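You operate a simulated robot arm through the tools that you are given. There is no shell and no other tool. Be economical: measure what you need, move in short steps, check, and stop when the job is done.

Carry out the task below with a simulated two-armed robot. There is one attempt and no reset: what you move stays moved.

Task
Wipe up the spill on the desk top with the rag and put it back.

It is judged by the outcome, as a careful person would: the job done as asked, and still so three seconds after it is handed in. It fails if anything else is knocked over, pushed out of place, dropped, spilled or broken.

Robot
Two 6-joint arms with two-finger grippers on one trunk, on a base that drives. Base frame: it is fixed to the floor where the robot stands at the start and does not move with it; the origin is under the middle of the robot, x ahead of it, y to its left, z up; the surface under the hand at the start is at about z = 0.75. Readings come in m, rad, newtons and seconds.
The left shoulder is at the start at [0.03, 0.178, 0.913], the right one opposite. With the tool pointing down near the work surface each hand reaches from about 0.42 to 0.84 m from the robot's upright axis, wherever it stands, measured 20 degrees to its own side. Payload 2.54 kg a hand.
Tool frame (each hand has its own): the origin (TCP) lies between the finger pads and is the grasp point; the fingertips stand 0.03 m ahead of it; z points along the fingers, y is the line along which they close. The gripper opens to 0.116 m. The gripper's body begins 0.095 m behind the TCP.
Orientation is that of the tool frame in the base frame, as a unit quaternion [x, y, z, w]. With the fingers straight down and closing along the base's y, the tool's x points along the base's -x, its y along +y and its z along -z.

Tools
- The arms move only by the tool move_arm. It takes "left_plan", "right_plan" or both (then of equal length, played together; a hand with none holds still); each is a list of rows, each a list of 3 entries, a list of its own where there are three numbers: the shift along the tool's x, y, z in units of 400 mm (1.0 is 400 mm), then the turn, a rotation vector about the tool's x, y, z in units of 60 degrees (1.0 is 60 degrees), then the closure in counts, from 0 (fully open) to 255 (shut). In form: [[[x, y, z], [ax, ay, az], claw], ...]. A call has 1 to 12 rows; each row is the pose to reach, as a shift and turn from the pose commanded when the call began, along the tool's axes at that moment. A call with a number of a shift or a turn outside -1 to 1 is refused whole. A row lasts 0.2 s, in which the tool goes at most 0.05 m and 0.15 rad; a call with a longer step from one row to the next is refused whole, and so is a gripper value outside its range. A pose out of reach is approached as far as the arm can. The call stops where the force on the tool passes 40 N (or 10 N more than at its start, if that is more) or the arm is blocked; 0.2 s more then pass. Each finger travels about 0.153 m/s and halts on what it meets, pressing with about 23 N; the grip force reading is that of the motor and also rises with nothing between the fingers. The clock runs only during rows and for 0.2 s after the last one: add rows that repeat a pose to give the fingers time. The reply holds the time, the measured pose of the TCP, the force on the tool along the base axes, the opening and the grip force, in the units named above and with some noise, with the torque about the TCP (base axes, N m) and any sound that the robot's microphone picked up.
- Cameras (640 x 400 px; columns grow to the right, rows downward): "scene" is now at [0.0291, -0.0599, 1.642]; the picture's right is [-0.72, -0.69, 0.00], its down [-0.53, 0.56, -0.64] and it looks along [0.44, -0.46, -0.77] (base axes); focal length 280 px, centre (320, 200). "left" rides on the left gripper at [0.069, 0.015, -0.122] in its tool frame; the picture's right is [-0.21, 0.98, 0.00], its down [-0.83, -0.18, -0.53] and it looks along [-0.52, -0.11, 0.85] (tool axes); focal length 251 px, centre (320, 200). "right" rides on the right gripper at [0.069, -0.015, -0.122] in its tool frame; the picture's right is [0.21, 0.98, 0.00], its down [-0.83, 0.18, -0.53] and it looks along [-0.52, 0.11, 0.85] (tool axes); focal length 251 px, centre (320, 200). There is no depth. A picture from a camera that has moved, and an enlarged one, comes with that camera's place and axes in the base frame and with its lens. The place of the scene camera against the robot may be out by one fixed shift of up to 0.012 m in any direction.
- capture(camera): a new picture of that camera. The clock stands still meanwhile.
- slide_trunk(by): slides the trunk up (or, below 0, down) by that many m; the arms and the scene camera ride with it, the base frame stays. It gives what a move gives, with no picture.
- steer(legs): drives the robot by 1 to 6 legs, each [ahead, left, turn to the left] in m, m and rad, along the robot's own axes; the way and the turn of a leg run together, so that a leg with both is an arc; at most 1.5 m and 3.142 rad a leg. The arms and the cameras ride along, it lands a little off, and it stops where it bumps. It gives what a move gives.
- pan_tilt(pan, tilt): turns the head with the scene camera to pan (to the left, within 2.496 rad either way) and tilt (down, from -0.506 to 1.204), counted from straight ahead of the robot. It gives what a move gives.
- inspect(camera, box): a new picture of the part [left, top, right, bottom] of that camera's present view, enlarged. The clock stands still meanwhile.
- hand_in(): hands the job in; it is judged then, once.

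Work in short steps. Places have to be worked out from the pictures, the camera data and where the tool is seen: move nearer, look again, correct. Check each grasp and each placing, and mend what went wrong. You have 120 turns and 92 pictures in all, those below and enlarged ones among them. Open the grippers and draw the arms clear of the work before you hand the job in, unless the task says otherwise; then end with one line.

The tools are called after "Request:" as a command line: name --argument value ..., lists and objects as JSON in quotes. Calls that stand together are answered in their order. move_arm: Moves the arms, as the interface text tells. Its arguments: {"type":"object","properties":{"left_plan":{"type":"array","items":{"type":"array"}},"right_plan":{"type":"array","items":{"type":"array"}}},"required":[]} The other tools are called the same way: slide_trunk (by) slides the trunk up or down; steer (legs) drives the base; pan_tilt (pan, tilt) turns the head that bears the scene camera; capture (camera) takes a picture; inspect (camera, box) takes an enlarged picture of a part of a camera's view; hand_in () hands the job in.

At the start:

```text
time_s: 0.0
left_ee_pos: [0.4604, -0.0668, 0.9357]
left_orientation: [-0.001, 1.0, 0.0, 0.0]
left_wrist_force: [-0.5, -0.1, 0.5]
left_moment: [0.02, 0.04, 0.03]
left_width: 0.1158
left_finger_force: 0.1
right_ee_pos: [0.3681, -0.3977, 1.0372]
right_orientation: [0.001, 1.0, 0.0, 0.0]
right_wrist_force: [0.1, 0.0, 0.1]
right_moment: [0.0, -0.03, 0.01]
right_width: 0.1161
right_finger_force: 0.1
trunk travel left (down, up): [-0.125, 0.415]
robot x, y, heading: [-0.0008, 0.0013, -0.0]
head pan, tilt: [-0.808, 0.876]
```

scene: 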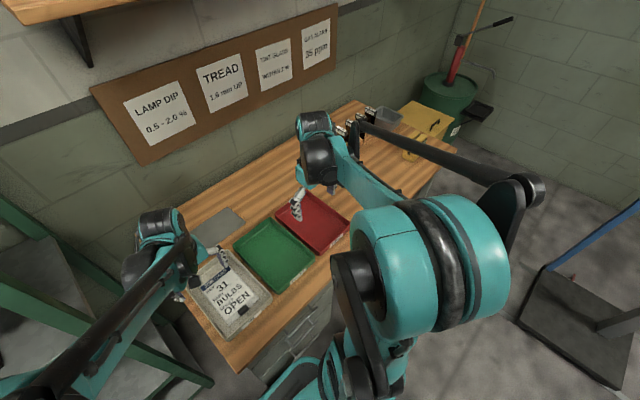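
right: 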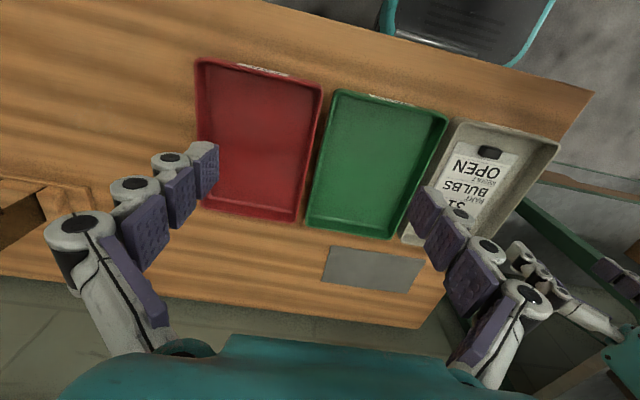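
left: 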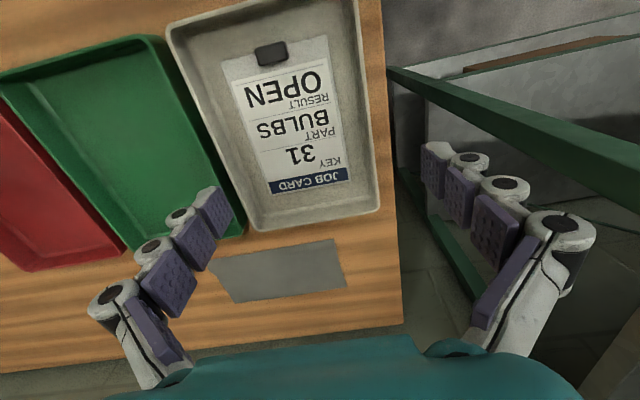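

I see trays, a grey mat and things at the far end of the desk, but no clear spill or rag yet. I'll enlarge the far end and the mat areas.

Request:
inspect --camera "scene" --box '[320, 80, 500, 200]'

Request:
inspect --camera "scene" --box '[160, 180, 360, 340]'

```text
3.33 times, centred on (410, 140) of scene
camera zoom: at [0.0291, -0.0599, 1.642], right [-0.72, -0.69, 0.0], down [-0.53, 0.56, -0.64], along [0.44, -0.46, -0.77], focal length 932 px, centre (20, 400)
```

zoom: 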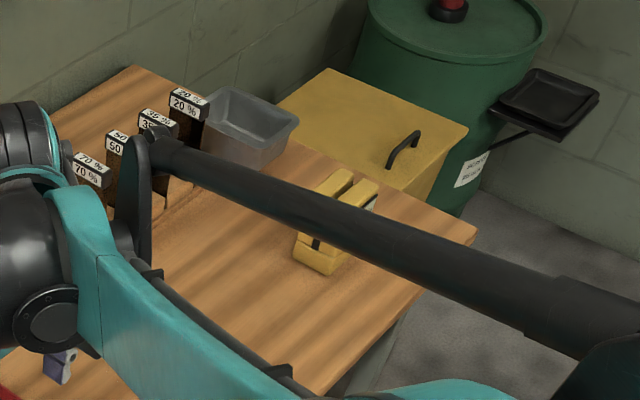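

```text
2.50 times, centred on (260, 260) of scene
camera zoom: at [0.0291, -0.0599, 1.642], right [-0.72, -0.69, 0.0], down [-0.53, 0.56, -0.64], along [0.44, -0.46, -0.77], focal length 699 px, centre (470, 50)
```

zoom: 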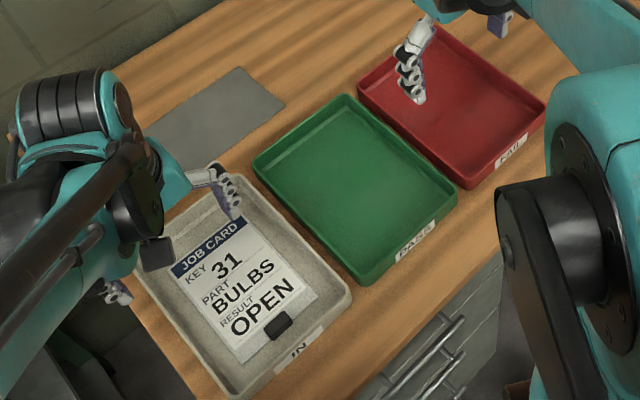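

No spill visible here; the yellow stand might hold a rag or samples. I'll look around by panning the head.

Request:
pan_tilt --pan -1.3 --tilt 0.7

Request:
capture --camera "scene"

Request:
pan_tilt --pan 0.6 --tilt 0.6

Request:
capture --camera "scene"

Request:
pan_tilt --pan 2.2 --tilt 0.6

Request:
capture --camera "scene"

Request:
pan_tilt --pan -2.4 --tilt 0.6

Request:
capture --camera "scene"

```text
time_s: 0.9
left_ee_pos: [0.4602, -0.0666, 0.9358]
left_orientation: [0.0, 1.0, 0.0, 0.0]
left_wrist_force: [0.3, -0.1, -0.2]
left_moment: [0.0, 0.01, -0.01]
left_width: 0.116
left_finger_force: 0.1
right_ee_pos: [0.3687, -0.3974, 1.0378]
right_orientation: [0.0, 1.0, 0.0, 0.0]
right_wrist_force: [0.0, 0.8, -0.3]
right_moment: [-0.01, -0.01, 0.01]
right_width: 0.1164
right_finger_force: 0.0
trunk travel left (down, up): [-0.125, 0.415]
robot x, y, heading: [-0.0035, -0.0027, 0.003]
head pan, tilt: [-1.3, 0.7]
```

```text
86 pictures are left
camera scene: at [-0.0012, -0.0863, 1.6563], right [-0.96, -0.27, 0.0], down [-0.17, 0.62, -0.76], along [0.2, -0.74, -0.64], focal length 280 px, centre (320, 200)
```

scene: 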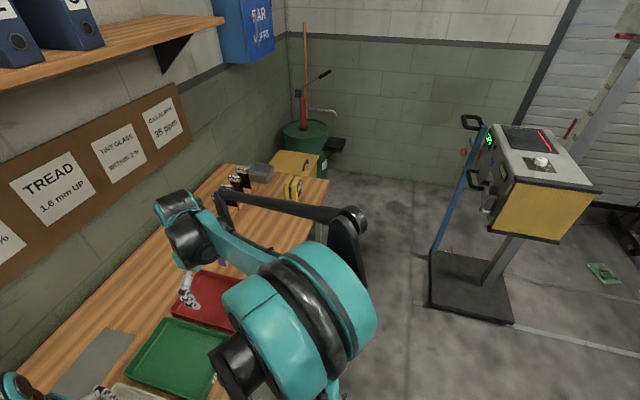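

```text
time_s: 2.8
left_ee_pos: [0.4598, -0.067, 0.936]
left_orientation: [0.0, 1.0, 0.001, -0.001]
left_wrist_force: [0.5, -0.3, -0.1]
left_moment: [0.02, -0.04, -0.01]
left_width: 0.1158
left_finger_force: 0.1
right_ee_pos: [0.3683, -0.3981, 1.0379]
right_orientation: [0.0, 1.0, 0.0, 0.0]
right_wrist_force: [0.1, 0.7, -0.6]
right_moment: [0.01, 0.0, 0.01]
right_width: 0.116
right_finger_force: 0.0
trunk travel left (down, up): [-0.125, 0.415]
robot x, y, heading: [-0.0011, 0.0016, -0.002]
head pan, tilt: [0.6, 0.6]
```

```text
85 pictures are left
camera scene: at [0.049, 0.0455, 1.6649], right [0.56, -0.83, 0.0], down [-0.47, -0.32, -0.83], along [0.68, 0.47, -0.57], focal length 280 px, centre (320, 200)
```

scene: 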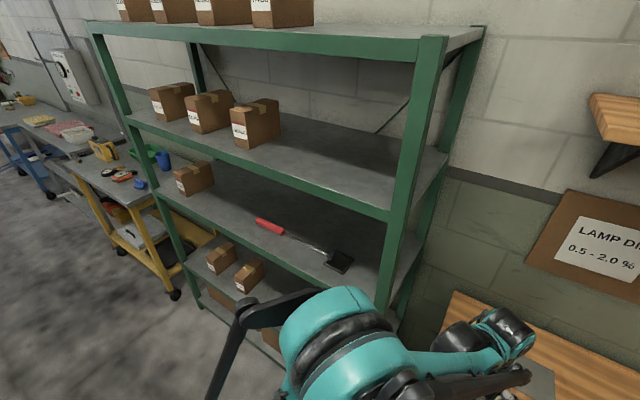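

```text
time_s: 4.5
left_ee_pos: [0.4601, -0.0679, 0.9354]
left_orientation: [-0.001, 1.0, 0.0, 0.0]
left_wrist_force: [-0.1, 0.2, 0.8]
left_moment: [0.0, -0.01, -0.02]
left_width: 0.1158
left_finger_force: 0.0
right_ee_pos: [0.3681, -0.3976, 1.0377]
right_orientation: [-0.001, 1.0, 0.001, 0.0]
right_wrist_force: [0.0, 0.4, 0.1]
right_moment: [0.0, 0.05, 0.0]
right_width: 0.1159
right_finger_force: 0.0
trunk travel left (down, up): [-0.125, 0.415]
robot x, y, heading: [0.0012, 0.0029, -0.008]
head pan, tilt: [2.201, 0.6]
```

```text
84 pictures are left
camera scene: at [-0.076, 0.067, 1.6649], right [0.81, 0.59, 0.0], down [0.33, -0.46, -0.83], along [-0.49, 0.67, -0.56], focal length 280 px, centre (320, 200)
```

scene: 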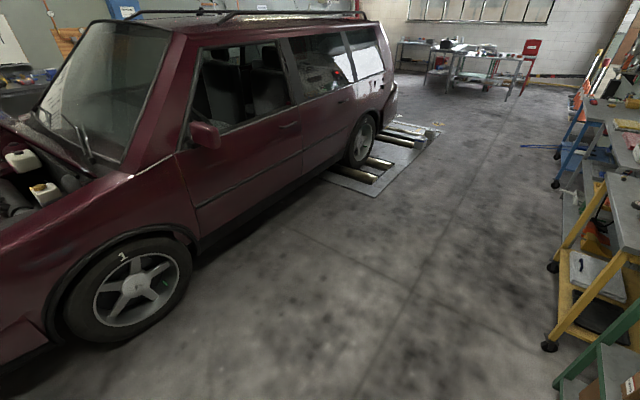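

```text
time_s: 8.1
left_ee_pos: [0.46, -0.0673, 0.9362]
left_orientation: [0.0, 1.0, -0.001, 0.0]
left_wrist_force: [0.2, 0.0, -0.7]
left_moment: [0.01, -0.02, 0.0]
left_width: 0.1163
left_finger_force: 0.1
right_ee_pos: [0.3672, -0.3969, 1.0388]
right_orientation: [0.0, 1.0, 0.0, 0.0]
right_wrist_force: [1.2, 0.3, -1.0]
right_moment: [-0.04, 0.02, -0.01]
right_width: 0.1162
right_finger_force: 0.1
trunk travel left (down, up): [-0.125, 0.415]
robot x, y, heading: [0.001, 0.0003, 0.002]
head pan, tilt: [-2.4, 0.6]
```

```text
83 pictures are left
camera scene: at [-0.0891, -0.0642, 1.6649], right [-0.68, 0.74, 0.0], down [0.42, 0.38, -0.83], along [-0.61, -0.56, -0.56], focal length 280 px, centre (320, 200)
```

scene: 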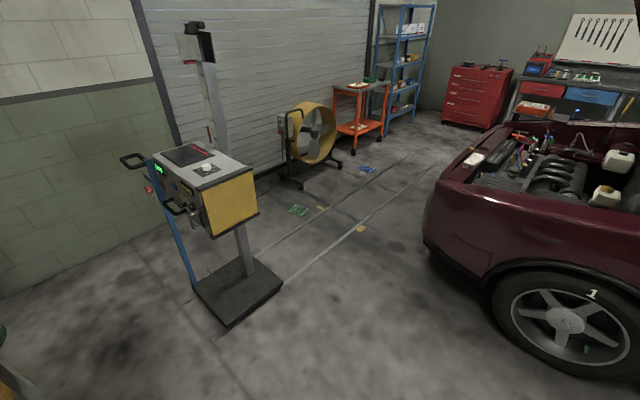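

The work desk is the wooden one ahead/right; its far right part is hidden by the arm. I'll drive sideways to the right in parallel with the desk and look.

Request:
steer --legs '[[0, -0.5, 0]]'

Request:
pan_tilt --pan -0.5 --tilt 0.9

Request:
capture --camera "scene"

Request:
capture --camera "right"

```text
time_s: 11.1
left_ee_pos: [0.4604, -0.5701, 0.9364]
left_orientation: [0.001, 1.0, 0.0, 0.0]
left_wrist_force: [0.0, -0.7, -0.3]
left_moment: [0.01, 0.04, 0.01]
left_width: 0.1159
left_finger_force: 0.1
right_ee_pos: [0.3675, -0.8999, 1.0377]
right_orientation: [0.001, 1.0, -0.001, 0.0]
right_wrist_force: [-1.2, 0.2, 0.4]
right_moment: [0.03, 0.0, 0.0]
right_width: 0.116
right_finger_force: 0.1
trunk travel left (down, up): [-0.125, 0.415]
robot x, y, heading: [0.0042, -0.503, -0.004]
head pan, tilt: [-2.4, 0.6]
```

```text
time_s: 13.0
left_ee_pos: [0.4597, -0.5683, 0.9367]
left_orientation: [0.001, 1.0, 0.0, 0.0]
left_wrist_force: [-0.6, 0.3, 0.0]
left_moment: [0.03, -0.01, -0.01]
left_width: 0.1159
left_finger_force: 0.1
right_ee_pos: [0.3674, -0.8992, 1.0376]
right_orientation: [0.001, 1.0, 0.0, 0.0]
right_wrist_force: [-0.4, 0.1, 0.3]
right_moment: [-0.03, 0.0, 0.01]
right_width: 0.1161
right_finger_force: 0.1
trunk travel left (down, up): [-0.125, 0.415]
robot x, y, heading: [-0.0007, -0.4985, -0.001]
head pan, tilt: [-0.499, 0.901]
```

```text
82 pictures are left
camera scene: at [0.042, -0.5422, 1.6401], right [-0.48, -0.88, 0.0], down [-0.69, 0.38, -0.62], along [0.54, -0.3, -0.78], focal length 280 px, centre (320, 200)
```

scene: 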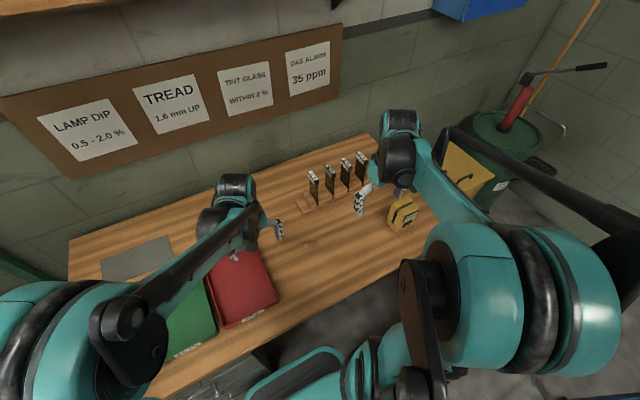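

```text
81 pictures are left
camera right: at [0.2984, -0.9145, 1.1604], right [-0.21, 0.98, 0.0], down [0.83, 0.18, 0.53], along [0.52, 0.11, -0.85], focal length 251 px, centre (320, 200)
```

right: 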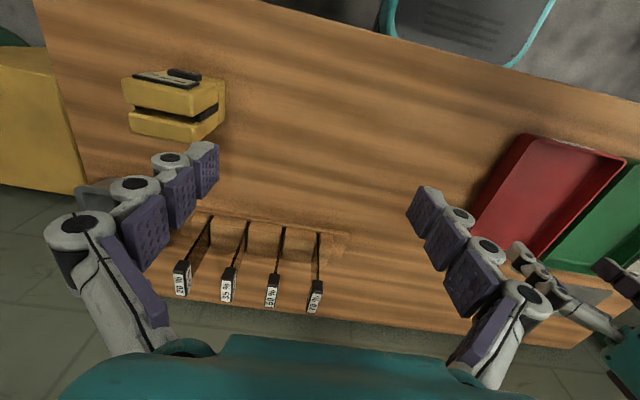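

Request:
inspect --camera "scene" --box '[250, 140, 450, 265]'

Request:
inspect --camera "scene" --box '[60, 200, 300, 350]'

Request:
inspect --camera "right" --box '[40, 0, 360, 200]'

```text
3.20 times, centred on (350, 202) of scene
camera zoom: at [0.042, -0.5422, 1.6401], right [-0.48, -0.88, 0.0], down [-0.69, 0.38, -0.62], along [0.54, -0.3, -0.78], focal length 895 px, centre (224, 192)
```

zoom: 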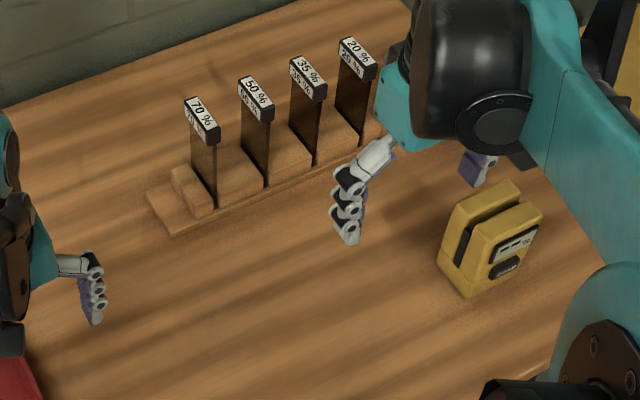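

```text
2.67 times, centred on (180, 275) of scene
camera zoom: at [0.042, -0.5422, 1.6401], right [-0.48, -0.88, 0.0], down [-0.69, 0.38, -0.62], along [0.54, -0.3, -0.78], focal length 746 px, centre (693, 0)
```

zoom: 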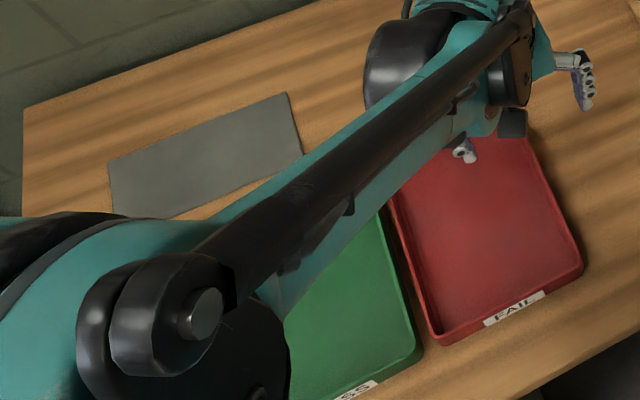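

```text
2.00 times, centred on (200, 100) of right
camera zoom: at [0.2984, -0.9145, 1.1604], right [-0.21, 0.98, 0.0], down [0.83, 0.18, 0.53], along [0.52, 0.11, -0.85], focal length 503 px, centre (560, 400)
```

zoom: 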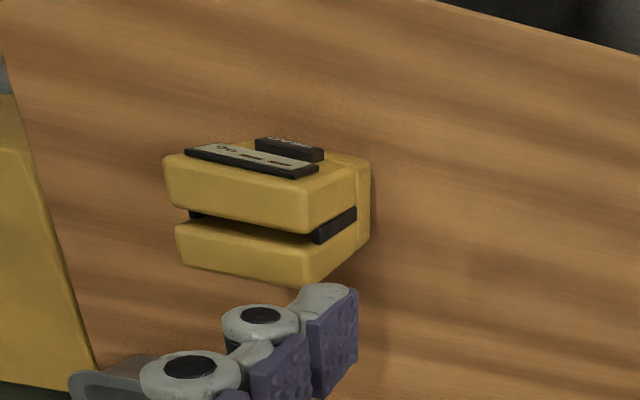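

This bench (tint tester, trays) has no spill, so the desk in question may be another one. I'll survey the room with zoomed views.

Request:
pan_tilt --pan 1.1 --tilt 0.3

Request:
capture --camera "scene"

Request:
pan_tilt --pan 1.7 --tilt 0.2

Request:
inspect --camera "scene" --box '[160, 50, 640, 350]'

Request:
pan_tilt --pan -2.45 --tilt 0.2

Request:
capture --camera "scene"

```text
time_s: 14.6
left_ee_pos: [0.4599, -0.5697, 0.9358]
left_orientation: [0.001, 1.0, -0.001, 0.0]
left_wrist_force: [-0.3, -0.6, 0.2]
left_moment: [0.03, 0.0, 0.02]
left_width: 0.1163
left_finger_force: 0.0
right_ee_pos: [0.367, -0.899, 1.038]
right_orientation: [0.001, 1.0, 0.0, -0.001]
right_wrist_force: [0.4, 0.0, -0.1]
right_moment: [-0.02, 0.0, 0.01]
right_width: 0.1163
right_finger_force: 0.0
trunk travel left (down, up): [-0.125, 0.415]
robot x, y, heading: [-0.0011, -0.5039, 0.001]
head pan, tilt: [1.1, 0.3]
```

```text
77 pictures are left
camera scene: at [0.0183, -0.4229, 1.6924], right [0.89, -0.46, 0.0], down [-0.13, -0.26, -0.96], along [0.43, 0.85, -0.3], focal length 280 px, centre (320, 200)
```

scene: 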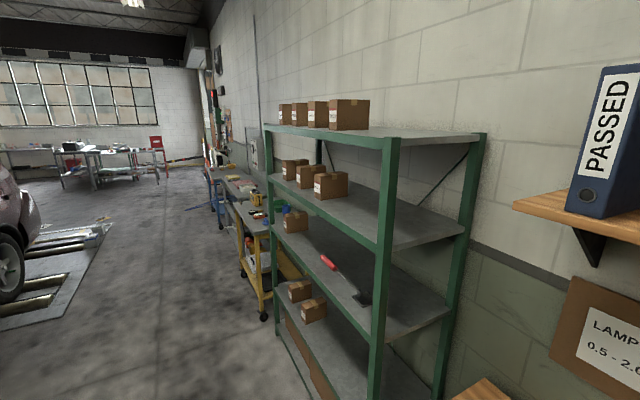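

```text
time_s: 15.6
left_ee_pos: [0.4598, -0.5694, 0.9364]
left_orientation: [0.0, 1.0, 0.0, -0.001]
left_wrist_force: [-0.3, -0.1, 0.2]
left_moment: [-0.01, 0.02, 0.0]
left_width: 0.1159
left_finger_force: 0.1
right_ee_pos: [0.3678, -0.8989, 1.0372]
right_orientation: [0.001, 1.0, 0.0, -0.001]
right_wrist_force: [0.5, -0.6, -0.5]
right_moment: [-0.02, -0.01, 0.0]
right_width: 0.116
right_finger_force: 0.1
trunk travel left (down, up): [-0.125, 0.415]
robot x, y, heading: [-0.0009, -0.5004, -0.003]
head pan, tilt: [1.7, 0.201]
```

```text
1.33 times, centred on (400, 200) of scene
camera zoom: at [-0.036, -0.4135, 1.7017], right [0.99, 0.13, 0.0], down [0.03, -0.2, -0.98], along [-0.12, 0.97, -0.2], focal length 373 px, centre (213, 200)
```

zoom: 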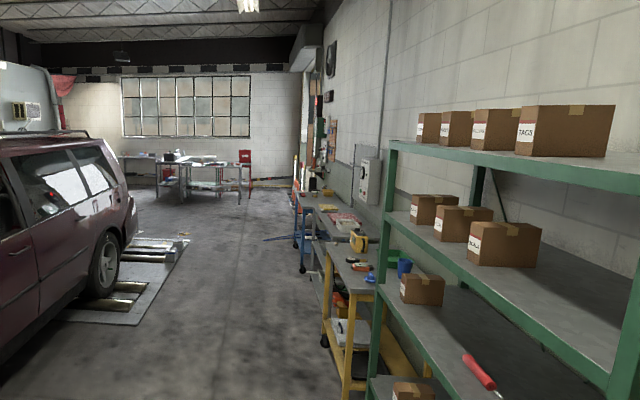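

```text
time_s: 19.0
left_ee_pos: [0.4595, -0.5701, 0.9364]
left_orientation: [0.001, 1.0, -0.001, 0.0]
left_wrist_force: [0.3, -0.1, -0.9]
left_moment: [-0.03, -0.01, -0.02]
left_width: 0.1158
left_finger_force: 0.1
right_ee_pos: [0.3682, -0.8978, 1.0373]
right_orientation: [0.001, 1.0, 0.0, 0.0]
right_wrist_force: [0.2, 0.6, 0.6]
right_moment: [-0.05, -0.01, 0.02]
right_width: 0.1162
right_finger_force: 0.1
trunk travel left (down, up): [-0.125, 0.415]
robot x, y, heading: [-0.0011, -0.5006, -0.006]
head pan, tilt: [-2.45, 0.201]
```

```text
75 pictures are left
camera scene: at [-0.096, -0.5653, 1.7017], right [-0.64, 0.77, 0.0], down [0.15, 0.13, -0.98], along [-0.76, -0.62, -0.2], focal length 280 px, centre (320, 200)
```

scene: 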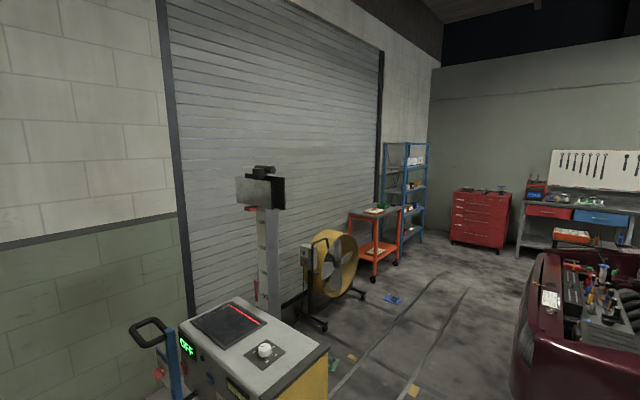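

I'll zoom on the candidate benches further off: the far tables, the wall benches, and the tool bench.

Request:
inspect --camera "scene" --box '[510, 140, 640, 260]'

Request:
pan_tilt --pan 1.7 --tilt 0.2

Request:
inspect --camera "scene" --box '[360, 180, 500, 270]'

Request:
inspect --camera "scene" --box '[240, 140, 360, 220]'

```text
3.33 times, centred on (575, 200) of scene
camera zoom: at [-0.096, -0.5653, 1.7017], right [-0.64, 0.77, 0.0], down [0.15, 0.13, -0.98], along [-0.76, -0.62, -0.2], focal length 932 px, centre (-530, 200)
```

zoom: 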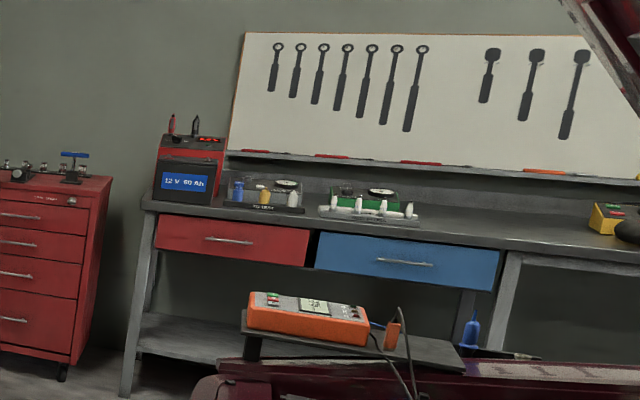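

```text
time_s: 22.4
left_ee_pos: [0.4597, -0.5698, 0.9351]
left_orientation: [0.001, 1.0, 0.001, 0.0]
left_wrist_force: [-0.4, 0.2, 0.2]
left_moment: [-0.02, 0.04, -0.04]
left_width: 0.116
left_finger_force: 0.0
right_ee_pos: [0.3677, -0.8989, 1.0372]
right_orientation: [0.001, 1.0, 0.0, 0.0]
right_wrist_force: [0.1, 1.0, -0.8]
right_moment: [-0.01, -0.02, -0.01]
right_width: 0.116
right_finger_force: 0.1
trunk travel left (down, up): [-0.125, 0.415]
robot x, y, heading: [-0.0007, -0.5008, -0.004]
head pan, tilt: [1.7, 0.201]
```

```text
4.44 times, centred on (430, 225) of scene
camera zoom: at [-0.0361, -0.4136, 1.7017], right [0.99, 0.13, 0.0], down [0.03, -0.2, -0.98], along [-0.12, 0.97, -0.2], focal length 1243 px, centre (-169, 89)
```

zoom: 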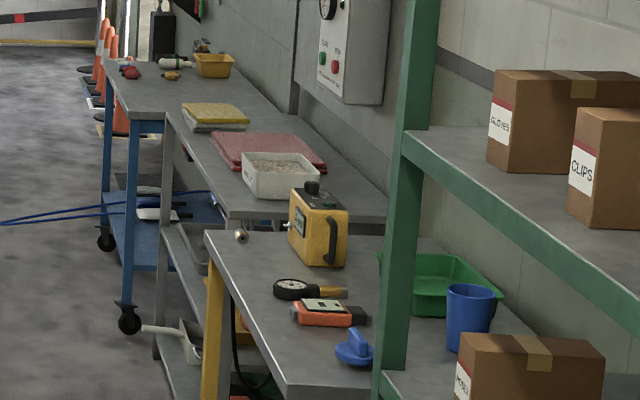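

```text
5.00 times, centred on (300, 180) of scene
camera zoom: at [-0.0361, -0.4136, 1.7017], right [0.99, 0.13, 0.0], down [0.03, -0.2, -0.98], along [-0.12, 0.97, -0.2], focal length 1399 px, centre (420, 300)
```

zoom: 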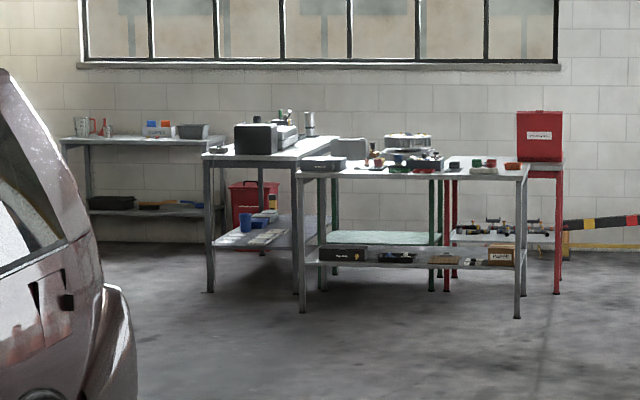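

Nothing conclusive there. I'll check the wooden desk again closely with the left wrist camera and the scene camera with a steeper tilt.

Request:
capture --camera "left"

Request:
pan_tilt --pan 0.0 --tilt 0.9

Request:
capture --camera "scene"

Request:
pan_tilt --pan -1.2 --tilt 0.9

Request:
capture --camera "scene"

```text
71 pictures are left
camera left: at [0.3902, -0.5533, 1.0573], right [0.22, 0.98, 0.0], down [0.83, -0.18, 0.53], along [0.52, -0.12, -0.85], focal length 251 px, centre (320, 200)
```

left: 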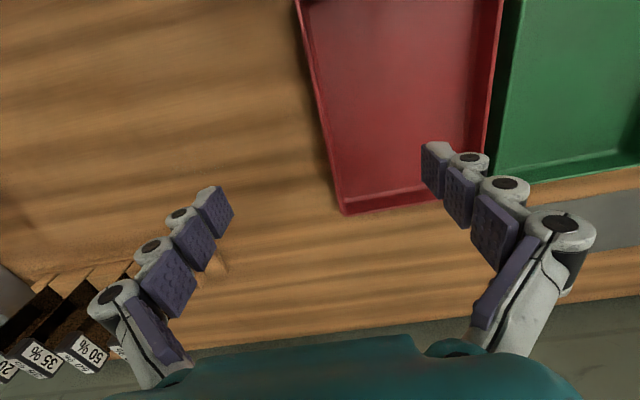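

```text
time_s: 24.1
left_ee_pos: [0.4605, -0.5701, 0.9361]
left_orientation: [0.001, 1.0, 0.0, 0.0]
left_wrist_force: [-1.3, -0.1, -0.7]
left_moment: [0.02, 0.01, 0.01]
left_width: 0.1159
left_finger_force: 0.0
right_ee_pos: [0.3677, -0.898, 1.0375]
right_orientation: [0.001, 1.0, 0.0, 0.0]
right_wrist_force: [-0.2, 0.1, 0.7]
right_moment: [0.01, 0.01, 0.01]
right_width: 0.1163
right_finger_force: 0.1
trunk travel left (down, up): [-0.125, 0.415]
robot x, y, heading: [0.0, -0.5011, -0.003]
head pan, tilt: [0.0, 0.901]
```

```text
70 pictures are left
camera scene: at [0.0513, -0.506, 1.6402], right [0.0, -1.0, 0.0], down [-0.78, 0.0, -0.62], along [0.62, 0.0, -0.78], focal length 280 px, centre (320, 200)
```

scene: 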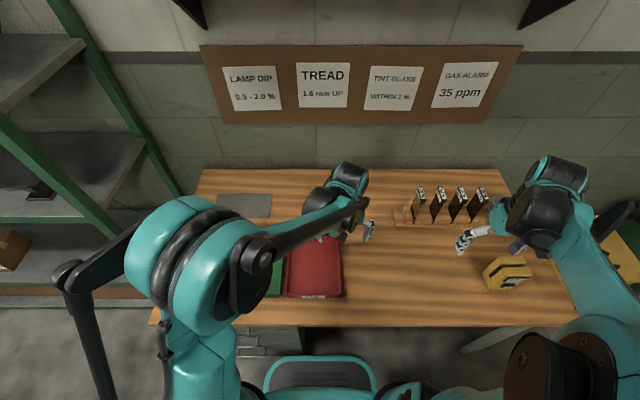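

```text
time_s: 25.5
left_ee_pos: [0.4589, -0.5688, 0.9366]
left_orientation: [0.001, 1.0, 0.0, 0.0]
left_wrist_force: [-0.1, 1.1, 0.2]
left_moment: [0.0, 0.0, 0.0]
left_width: 0.1158
left_finger_force: 0.0
right_ee_pos: [0.3676, -0.8997, 1.0375]
right_orientation: [0.0, 1.0, 0.001, -0.001]
right_wrist_force: [0.6, -0.1, 0.4]
right_moment: [0.0, -0.03, -0.01]
right_width: 0.1158
right_finger_force: 0.2
trunk travel left (down, up): [-0.125, 0.415]
robot x, y, heading: [-0.0014, -0.5023, 0.001]
head pan, tilt: [-1.201, 0.901]
```

```text
69 pictures are left
camera scene: at [0.0031, -0.5764, 1.6401], right [-0.93, -0.36, 0.0], down [-0.28, 0.73, -0.62], along [0.22, -0.58, -0.78], focal length 280 px, centre (320, 200)
```

scene: 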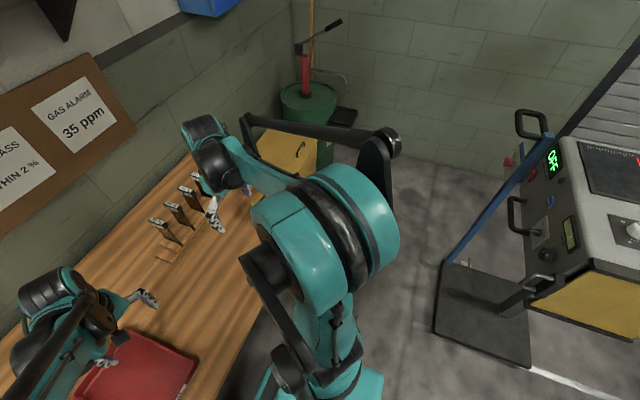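

The wooden bench is clean. I'll back off, turn left and drive down the aisle to look for another desk.

Request:
steer --legs '[[-0.6, 0, 0], [0, 0, 1.571], [1.2, 0, 0]]'

Request:
pan_tilt --pan 0.0 --tilt 0.3

Request:
capture --camera "scene"

Request:
pan_tilt --pan -1.0 --tilt 0.5

Request:
capture --camera "scene"

```text
time_s: 38.4
left_ee_pos: [-0.5287, 1.1592, 0.9349]
left_orientation: [0.707, -0.707, 0.0, 0.001]
left_wrist_force: [0.5, -0.6, 0.6]
left_moment: [-0.06, 0.01, 0.01]
left_width: 0.1163
left_finger_force: 0.1
right_ee_pos: [-0.1992, 1.0669, 1.0379]
right_orientation: [-0.707, 0.707, 0.001, 0.0]
right_wrist_force: [0.0, 0.0, 0.0]
right_moment: [-0.02, -0.01, 0.01]
right_width: 0.1163
right_finger_force: 0.0
trunk travel left (down, up): [-0.125, 0.415]
robot x, y, heading: [-0.5967, 0.6969, 1.572]
head pan, tilt: [-1.201, 0.901]
```

```text
time_s: 39.8
left_ee_pos: [-0.5301, 1.158, 0.935]
left_orientation: [-0.707, 0.707, 0.0, 0.0]
left_wrist_force: [0.3, 0.9, 0.3]
left_moment: [-0.06, -0.01, -0.03]
left_width: 0.1158
left_finger_force: 0.0
right_ee_pos: [-0.1994, 1.0658, 1.0372]
right_orientation: [0.707, -0.707, -0.001, 0.0]
right_wrist_force: [0.7, -0.1, -0.2]
right_moment: [0.0, -0.01, -0.01]
right_width: 0.116
right_finger_force: 0.0
trunk travel left (down, up): [-0.125, 0.415]
robot x, y, heading: [-0.6005, 0.7012, 1.575]
head pan, tilt: [0.0, 0.3]
```

```text
68 pictures are left
camera scene: at [-0.5911, 0.7578, 1.6924], right [1.0, 0.0, 0.0], down [0.0, -0.3, -0.96], along [0.0, 0.96, -0.3], focal length 280 px, centre (320, 200)
```

scene: 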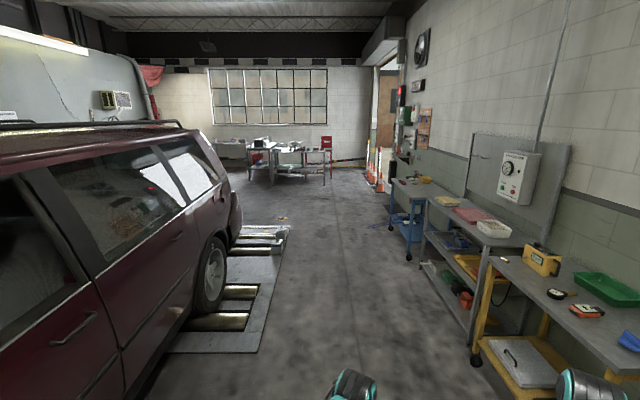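

```text
time_s: 41.1
left_ee_pos: [-0.5303, 1.1587, 0.9349]
left_orientation: [0.707, -0.707, 0.0, -0.001]
left_wrist_force: [0.6, 0.6, -0.9]
left_moment: [-0.01, -0.02, 0.02]
left_width: 0.1159
left_finger_force: 0.1
right_ee_pos: [-0.1991, 1.0673, 1.0373]
right_orientation: [0.707, -0.707, 0.0, 0.001]
right_wrist_force: [-0.2, -1.4, 0.4]
right_moment: [0.03, 0.01, 0.01]
right_width: 0.1163
right_finger_force: 0.2
trunk travel left (down, up): [-0.125, 0.415]
robot x, y, heading: [-0.5927, 0.7016, 1.57]
head pan, tilt: [-1.0, 0.499]
```

```text
67 pictures are left
camera scene: at [-0.5146, 0.7136, 1.674], right [0.54, -0.84, 0.0], down [-0.4, -0.26, -0.88], along [0.74, 0.47, -0.48], focal length 280 px, centre (320, 200)
```

scene: 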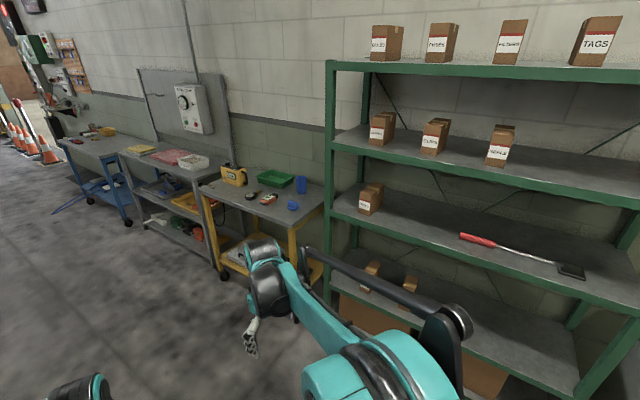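

Continue down the aisle by 3 m, inspecting benches on the way, then look around the car's rear.

Request:
steer --legs '[[1.5, 0, 0], [1.3, 0, 0]]'

Request:
pan_tilt --pan 0.2 --tilt 0.3

Request:
capture --camera "scene"

Request:
pan_tilt --pan 1.2 --tilt 0.3

Request:
capture --camera "scene"

Request:
pan_tilt --pan -1.3 --tilt 0.6

Request:
capture --camera "scene"

```text
time_s: 54.6
left_ee_pos: [-0.53, 3.9659, 0.9364]
left_orientation: [0.707, -0.707, 0.0, 0.0]
left_wrist_force: [0.2, 0.4, -0.8]
left_moment: [-0.03, 0.04, -0.01]
left_width: 0.1159
left_finger_force: 0.1
right_ee_pos: [-0.1998, 3.8742, 1.0378]
right_orientation: [0.707, -0.707, 0.0, 0.0]
right_wrist_force: [-0.7, 0.5, 0.3]
right_moment: [-0.03, 0.01, 0.04]
right_width: 0.1158
right_finger_force: 0.1
trunk travel left (down, up): [-0.125, 0.415]
robot x, y, heading: [-0.5948, 3.5071, 1.569]
head pan, tilt: [-1.0, 0.499]
```

```text
time_s: 56.0
left_ee_pos: [-0.5304, 3.9669, 0.9358]
left_orientation: [0.707, -0.707, 0.0, 0.0]
left_wrist_force: [0.1, 0.8, -0.8]
left_moment: [0.01, 0.01, 0.0]
left_width: 0.116
left_finger_force: 0.1
right_ee_pos: [-0.2005, 3.8726, 1.0371]
right_orientation: [0.708, -0.707, 0.001, -0.001]
right_wrist_force: [0.2, 0.6, -0.5]
right_moment: [0.01, 0.0, -0.01]
right_width: 0.1161
right_finger_force: 0.1
trunk travel left (down, up): [-0.125, 0.415]
robot x, y, heading: [-0.5969, 3.5089, 1.571]
head pan, tilt: [0.201, 0.3]
```

```text
66 pictures are left
camera scene: at [-0.6107, 3.5632, 1.6924], right [0.98, 0.2, 0.0], down [0.06, -0.29, -0.96], along [-0.19, 0.94, -0.3], focal length 280 px, centre (320, 200)
```

scene: 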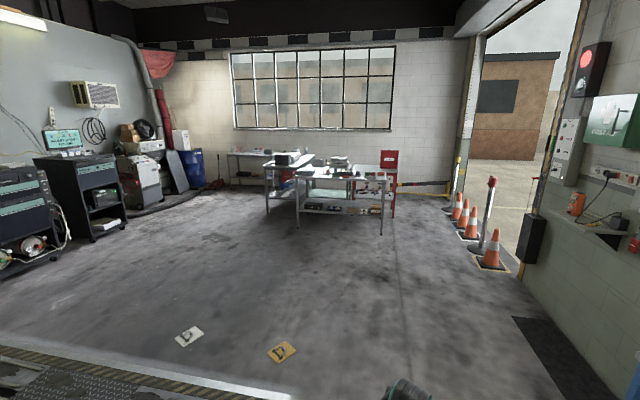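

```text
time_s: 57.3
left_ee_pos: [-0.5298, 3.9657, 0.9359]
left_orientation: [-0.707, 0.707, 0.0, 0.0]
left_wrist_force: [1.0, -0.1, 0.5]
left_moment: [0.01, 0.02, 0.0]
left_width: 0.116
left_finger_force: 0.0
right_ee_pos: [-0.2008, 3.8735, 1.0375]
right_orientation: [-0.707, 0.708, 0.0, 0.0]
right_wrist_force: [0.8, -0.3, 0.3]
right_moment: [-0.01, 0.0, -0.01]
right_width: 0.1159
right_finger_force: 0.1
trunk travel left (down, up): [-0.125, 0.415]
robot x, y, heading: [-0.5994, 3.5049, 1.567]
head pan, tilt: [1.201, 0.3]
```

```text
65 pictures are left
camera scene: at [-0.6792, 3.5056, 1.6924], right [0.36, 0.93, 0.0], down [0.28, -0.11, -0.96], along [-0.89, 0.35, -0.3], focal length 280 px, centre (320, 200)
```

scene: 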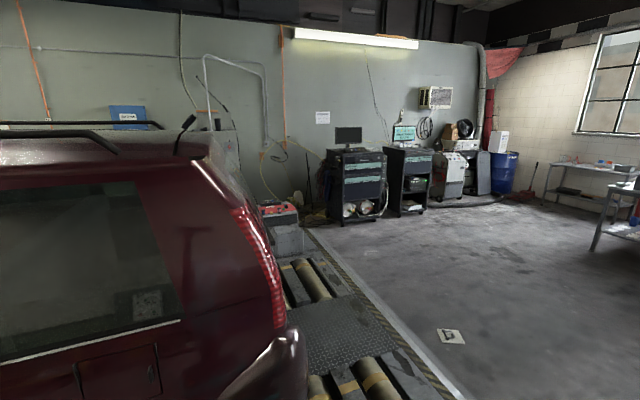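

```text
time_s: 59.6
left_ee_pos: [-0.5307, 3.9648, 0.9358]
left_orientation: [-0.707, 0.707, 0.001, 0.0]
left_wrist_force: [0.6, -0.4, 0.2]
left_moment: [0.02, -0.04, 0.0]
left_width: 0.116
left_finger_force: 0.0
right_ee_pos: [-0.2011, 3.8729, 1.0374]
right_orientation: [-0.707, 0.707, 0.0, 0.0]
right_wrist_force: [0.4, -0.2, -0.8]
right_moment: [0.01, -0.01, -0.05]
right_width: 0.1163
right_finger_force: 0.0
trunk travel left (down, up): [-0.125, 0.415]
robot x, y, heading: [-0.5964, 3.5047, 1.568]
head pan, tilt: [-1.3, 0.6]
```

```text
64 pictures are left
camera scene: at [-0.507, 3.4952, 1.6649], right [0.27, -0.96, 0.0], down [-0.54, -0.15, -0.83], along [0.8, 0.22, -0.56], focal length 280 px, centre (320, 200)
```

scene: 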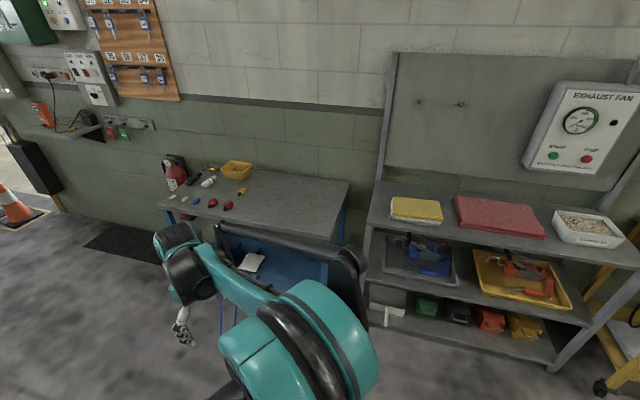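

No spill on these wall benches. I'll zoom on the far tables and the wall benches.

Request:
inspect --camera "scene" --box '[140, 140, 360, 280]'

Request:
pan_tilt --pan 0.2 --tilt 0.2

Request:
inspect --camera "scene" --box '[210, 150, 420, 280]'

```text
2.86 times, centred on (250, 210) of scene
camera zoom: at [-0.507, 3.4952, 1.6649], right [0.27, -0.96, 0.0], down [-0.54, -0.15, -0.83], along [0.8, 0.22, -0.56], focal length 799 px, centre (520, 171)
```

zoom: 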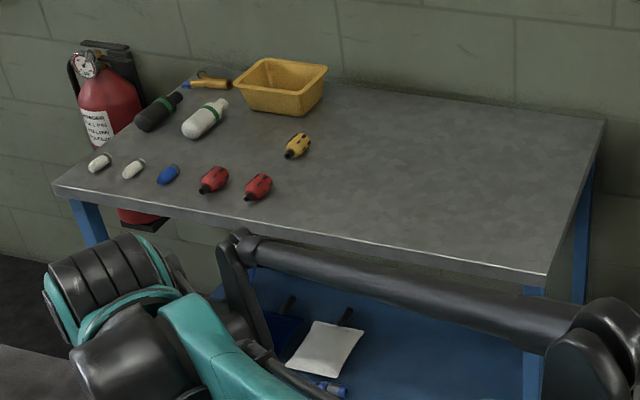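

```text
time_s: 61.2
left_ee_pos: [-0.5305, 3.9655, 0.9361]
left_orientation: [0.707, -0.707, 0.0, 0.0]
left_wrist_force: [-0.4, -0.5, -0.8]
left_moment: [0.03, -0.02, 0.0]
left_width: 0.1161
left_finger_force: 0.1
right_ee_pos: [-0.2005, 3.8738, 1.0372]
right_orientation: [0.707, -0.707, 0.0, 0.001]
right_wrist_force: [0.7, 0.0, -0.3]
right_moment: [-0.01, -0.04, 0.02]
right_width: 0.1158
right_finger_force: 0.0
trunk travel left (down, up): [-0.125, 0.415]
robot x, y, heading: [-0.5984, 3.5048, 1.571]
head pan, tilt: [0.201, 0.201]
```

```text
3.05 times, centred on (315, 215) of scene
camera zoom: at [-0.6106, 3.563, 1.7017], right [0.98, 0.2, 0.0], down [0.04, -0.2, -0.98], along [-0.19, 0.96, -0.2], focal length 852 px, centre (335, 154)
```

zoom: 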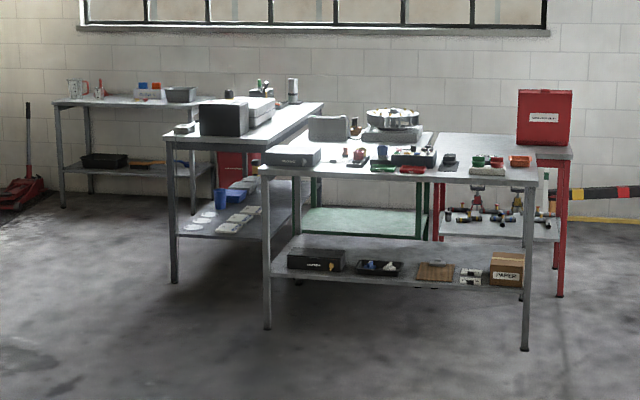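

The far tables might be the desk; I'll drive nearer (to y≈6) and raise the trunk for a view onto the tops.

Request:
steer --legs '[[1.3, 0, 0], [1.1, 0.3, 0]]'

Request:
slide_trunk --by 0.3

Request:
pan_tilt --pan 0.1 --tilt 0.5

Request:
capture --camera "scene"

```text
time_s: 73.1
left_ee_pos: [-0.7794, 6.355, 0.9356]
left_orientation: [-0.697, 0.717, 0.0, 0.0]
left_wrist_force: [-0.2, 0.2, -0.1]
left_moment: [-0.01, -0.01, 0.01]
left_width: 0.1159
left_finger_force: 0.0
right_ee_pos: [-0.4531, 6.2547, 1.0382]
right_orientation: [-0.698, 0.716, 0.0, 0.0]
right_wrist_force: [0.3, -0.3, 0.1]
right_moment: [0.0, -0.03, 0.02]
right_width: 0.1157
right_finger_force: 0.0
trunk travel left (down, up): [-0.125, 0.415]
robot x, y, heading: [-0.859, 5.8967, 1.546]
head pan, tilt: [0.201, 0.201]
```

```text
time_s: 76.1
left_ee_pos: [-0.7798, 6.354, 1.236]
left_orientation: [-0.698, 0.716, 0.0, 0.001]
left_wrist_force: [0.3, -0.4, -0.3]
left_moment: [0.0, 0.01, 0.02]
left_width: 0.1159
left_finger_force: 0.0
right_ee_pos: [-0.4527, 6.2543, 1.3374]
right_orientation: [-0.698, 0.716, 0.0, -0.001]
right_wrist_force: [0.6, -0.9, 0.9]
right_moment: [0.03, -0.01, 0.01]
right_width: 0.116
right_finger_force: 0.1
trunk travel left (down, up): [-0.425, 0.115]
robot x, y, heading: [-0.8576, 5.8987, 1.545]
head pan, tilt: [0.201, 0.201]
```

```text
time_s: 76.9
left_ee_pos: [-0.7803, 6.3549, 1.2366]
left_orientation: [-0.698, 0.716, 0.0, 0.001]
left_wrist_force: [-0.9, -0.1, -0.4]
left_moment: [-0.01, -0.03, -0.01]
left_width: 0.116
left_finger_force: 0.0
right_ee_pos: [-0.4516, 6.2545, 1.3372]
right_orientation: [-0.698, 0.716, -0.001, 0.001]
right_wrist_force: [-0.2, 0.3, 0.7]
right_moment: [0.01, -0.02, 0.01]
right_width: 0.116
right_finger_force: 0.0
trunk travel left (down, up): [-0.425, 0.115]
robot x, y, heading: [-0.855, 5.8946, 1.542]
head pan, tilt: [0.099, 0.499]
```

```text
61 pictures are left
camera scene: at [-0.861, 5.9533, 1.9741], right [1.0, 0.07, 0.0], down [0.04, -0.48, -0.88], along [-0.06, 0.88, -0.48], focal length 280 px, centre (320, 200)
```

scene: 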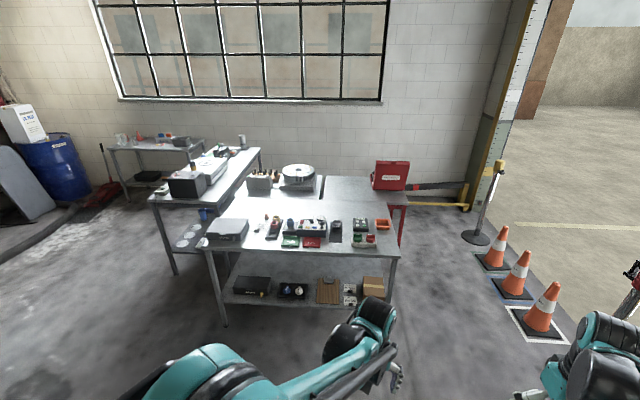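

Request:
inspect --camera "scene" --box '[100, 120, 270, 230]'

Request:
inspect --camera "scene" --box '[200, 150, 420, 290]'

Request:
pan_tilt --pan 1.9 --tilt 0.3

Request:
capture --camera "scene"

```text
3.64 times, centred on (185, 175) of scene
camera zoom: at [-0.861, 5.9533, 1.9741], right [1.0, 0.07, 0.0], down [0.04, -0.48, -0.88], along [-0.06, 0.88, -0.48], focal length 1017 px, centre (811, 291)
```

zoom: 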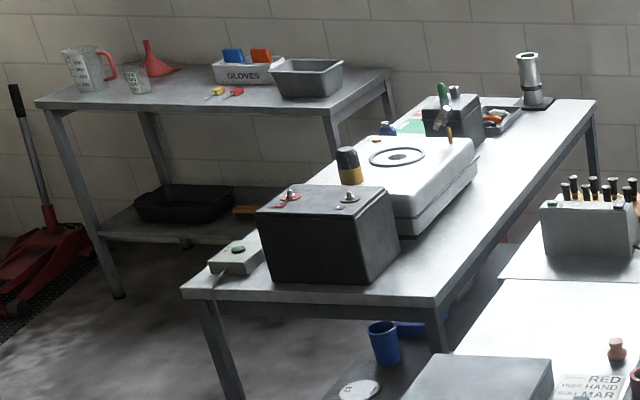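

```text
2.86 times, centred on (310, 220) of scene
camera zoom: at [-0.861, 5.9533, 1.9741], right [1.0, 0.07, 0.0], down [0.04, -0.48, -0.88], along [-0.06, 0.88, -0.48], focal length 799 px, centre (349, 143)
```

zoom: 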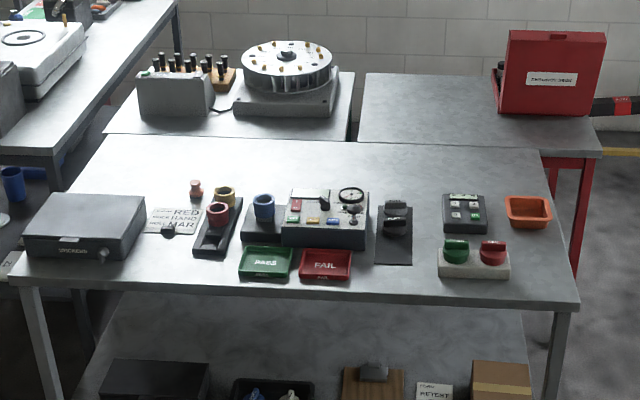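

```text
time_s: 78.7
left_ee_pos: [-0.7802, 6.3551, 1.2354]
left_orientation: [-0.698, 0.716, -0.001, 0.0]
left_wrist_force: [-0.7, 0.4, 0.0]
left_moment: [0.02, -0.03, 0.01]
left_width: 0.1161
left_finger_force: 0.0
right_ee_pos: [-0.4527, 6.2534, 1.3367]
right_orientation: [-0.698, 0.716, 0.0, 0.0]
right_wrist_force: [-0.6, -0.7, -0.2]
right_moment: [0.0, -0.01, 0.02]
right_width: 0.1161
right_finger_force: 0.0
trunk travel left (down, up): [-0.425, 0.115]
robot x, y, heading: [-0.862, 5.8958, 1.545]
head pan, tilt: [1.901, 0.3]
```

```text
58 pictures are left
camera scene: at [-0.9434, 5.8348, 1.9924], right [-0.3, 0.95, 0.0], down [0.28, 0.09, -0.96], along [-0.91, -0.29, -0.3], focal length 280 px, centre (320, 200)
```

scene: 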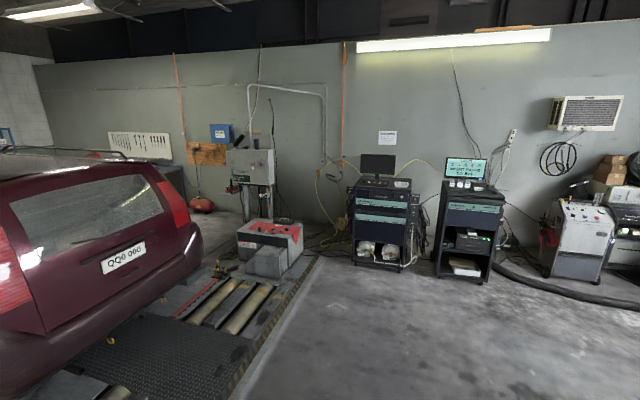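

Far tables are clean too. I'll zoom toward the far side of the car from here.

Request:
inspect --camera "scene" --box '[0, 110, 260, 230]'

Request:
pan_tilt --pan -2.45 --tilt 0.3

Request:
capture --camera "scene"

```text
2.46 times, centred on (130, 170) of scene
camera zoom: at [-0.9434, 5.8348, 1.9924], right [-0.3, 0.95, 0.0], down [0.28, 0.09, -0.96], along [-0.91, -0.29, -0.3], focal length 689 px, centre (788, 274)
```

zoom: 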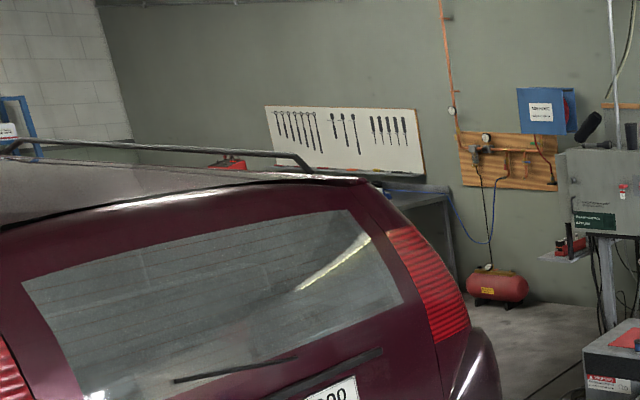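

```text
time_s: 82.2
left_ee_pos: [-0.7805, 6.3557, 1.2355]
left_orientation: [-0.698, 0.716, 0.0, 0.0]
left_wrist_force: [0.2, 0.5, 0.7]
left_moment: [0.03, -0.01, 0.0]
left_width: 0.1161
left_finger_force: 0.1
right_ee_pos: [-0.452, 6.2537, 1.3386]
right_orientation: [-0.697, 0.717, 0.0, 0.0]
right_wrist_force: [-0.8, 0.0, 1.1]
right_moment: [-0.01, -0.02, 0.01]
right_width: 0.1155
right_finger_force: 0.0
trunk travel left (down, up): [-0.425, 0.115]
robot x, y, heading: [-0.8594, 5.8949, 1.546]
head pan, tilt: [-2.45, 0.3]
```

```text
56 pictures are left
camera scene: at [-0.7966, 5.7892, 1.9924], right [-0.79, -0.62, 0.0], down [-0.18, 0.23, -0.96], along [0.59, -0.75, -0.3], focal length 280 px, centre (320, 200)
```

scene: 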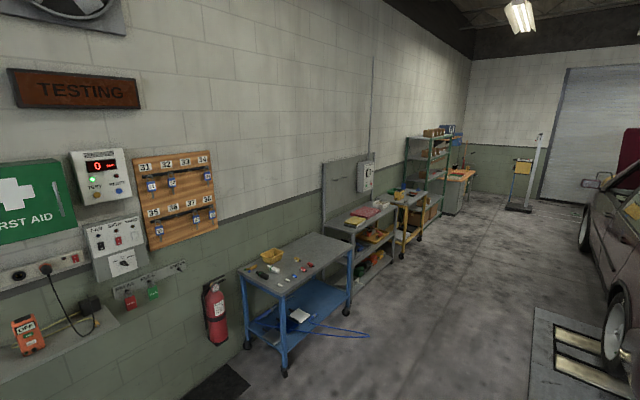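

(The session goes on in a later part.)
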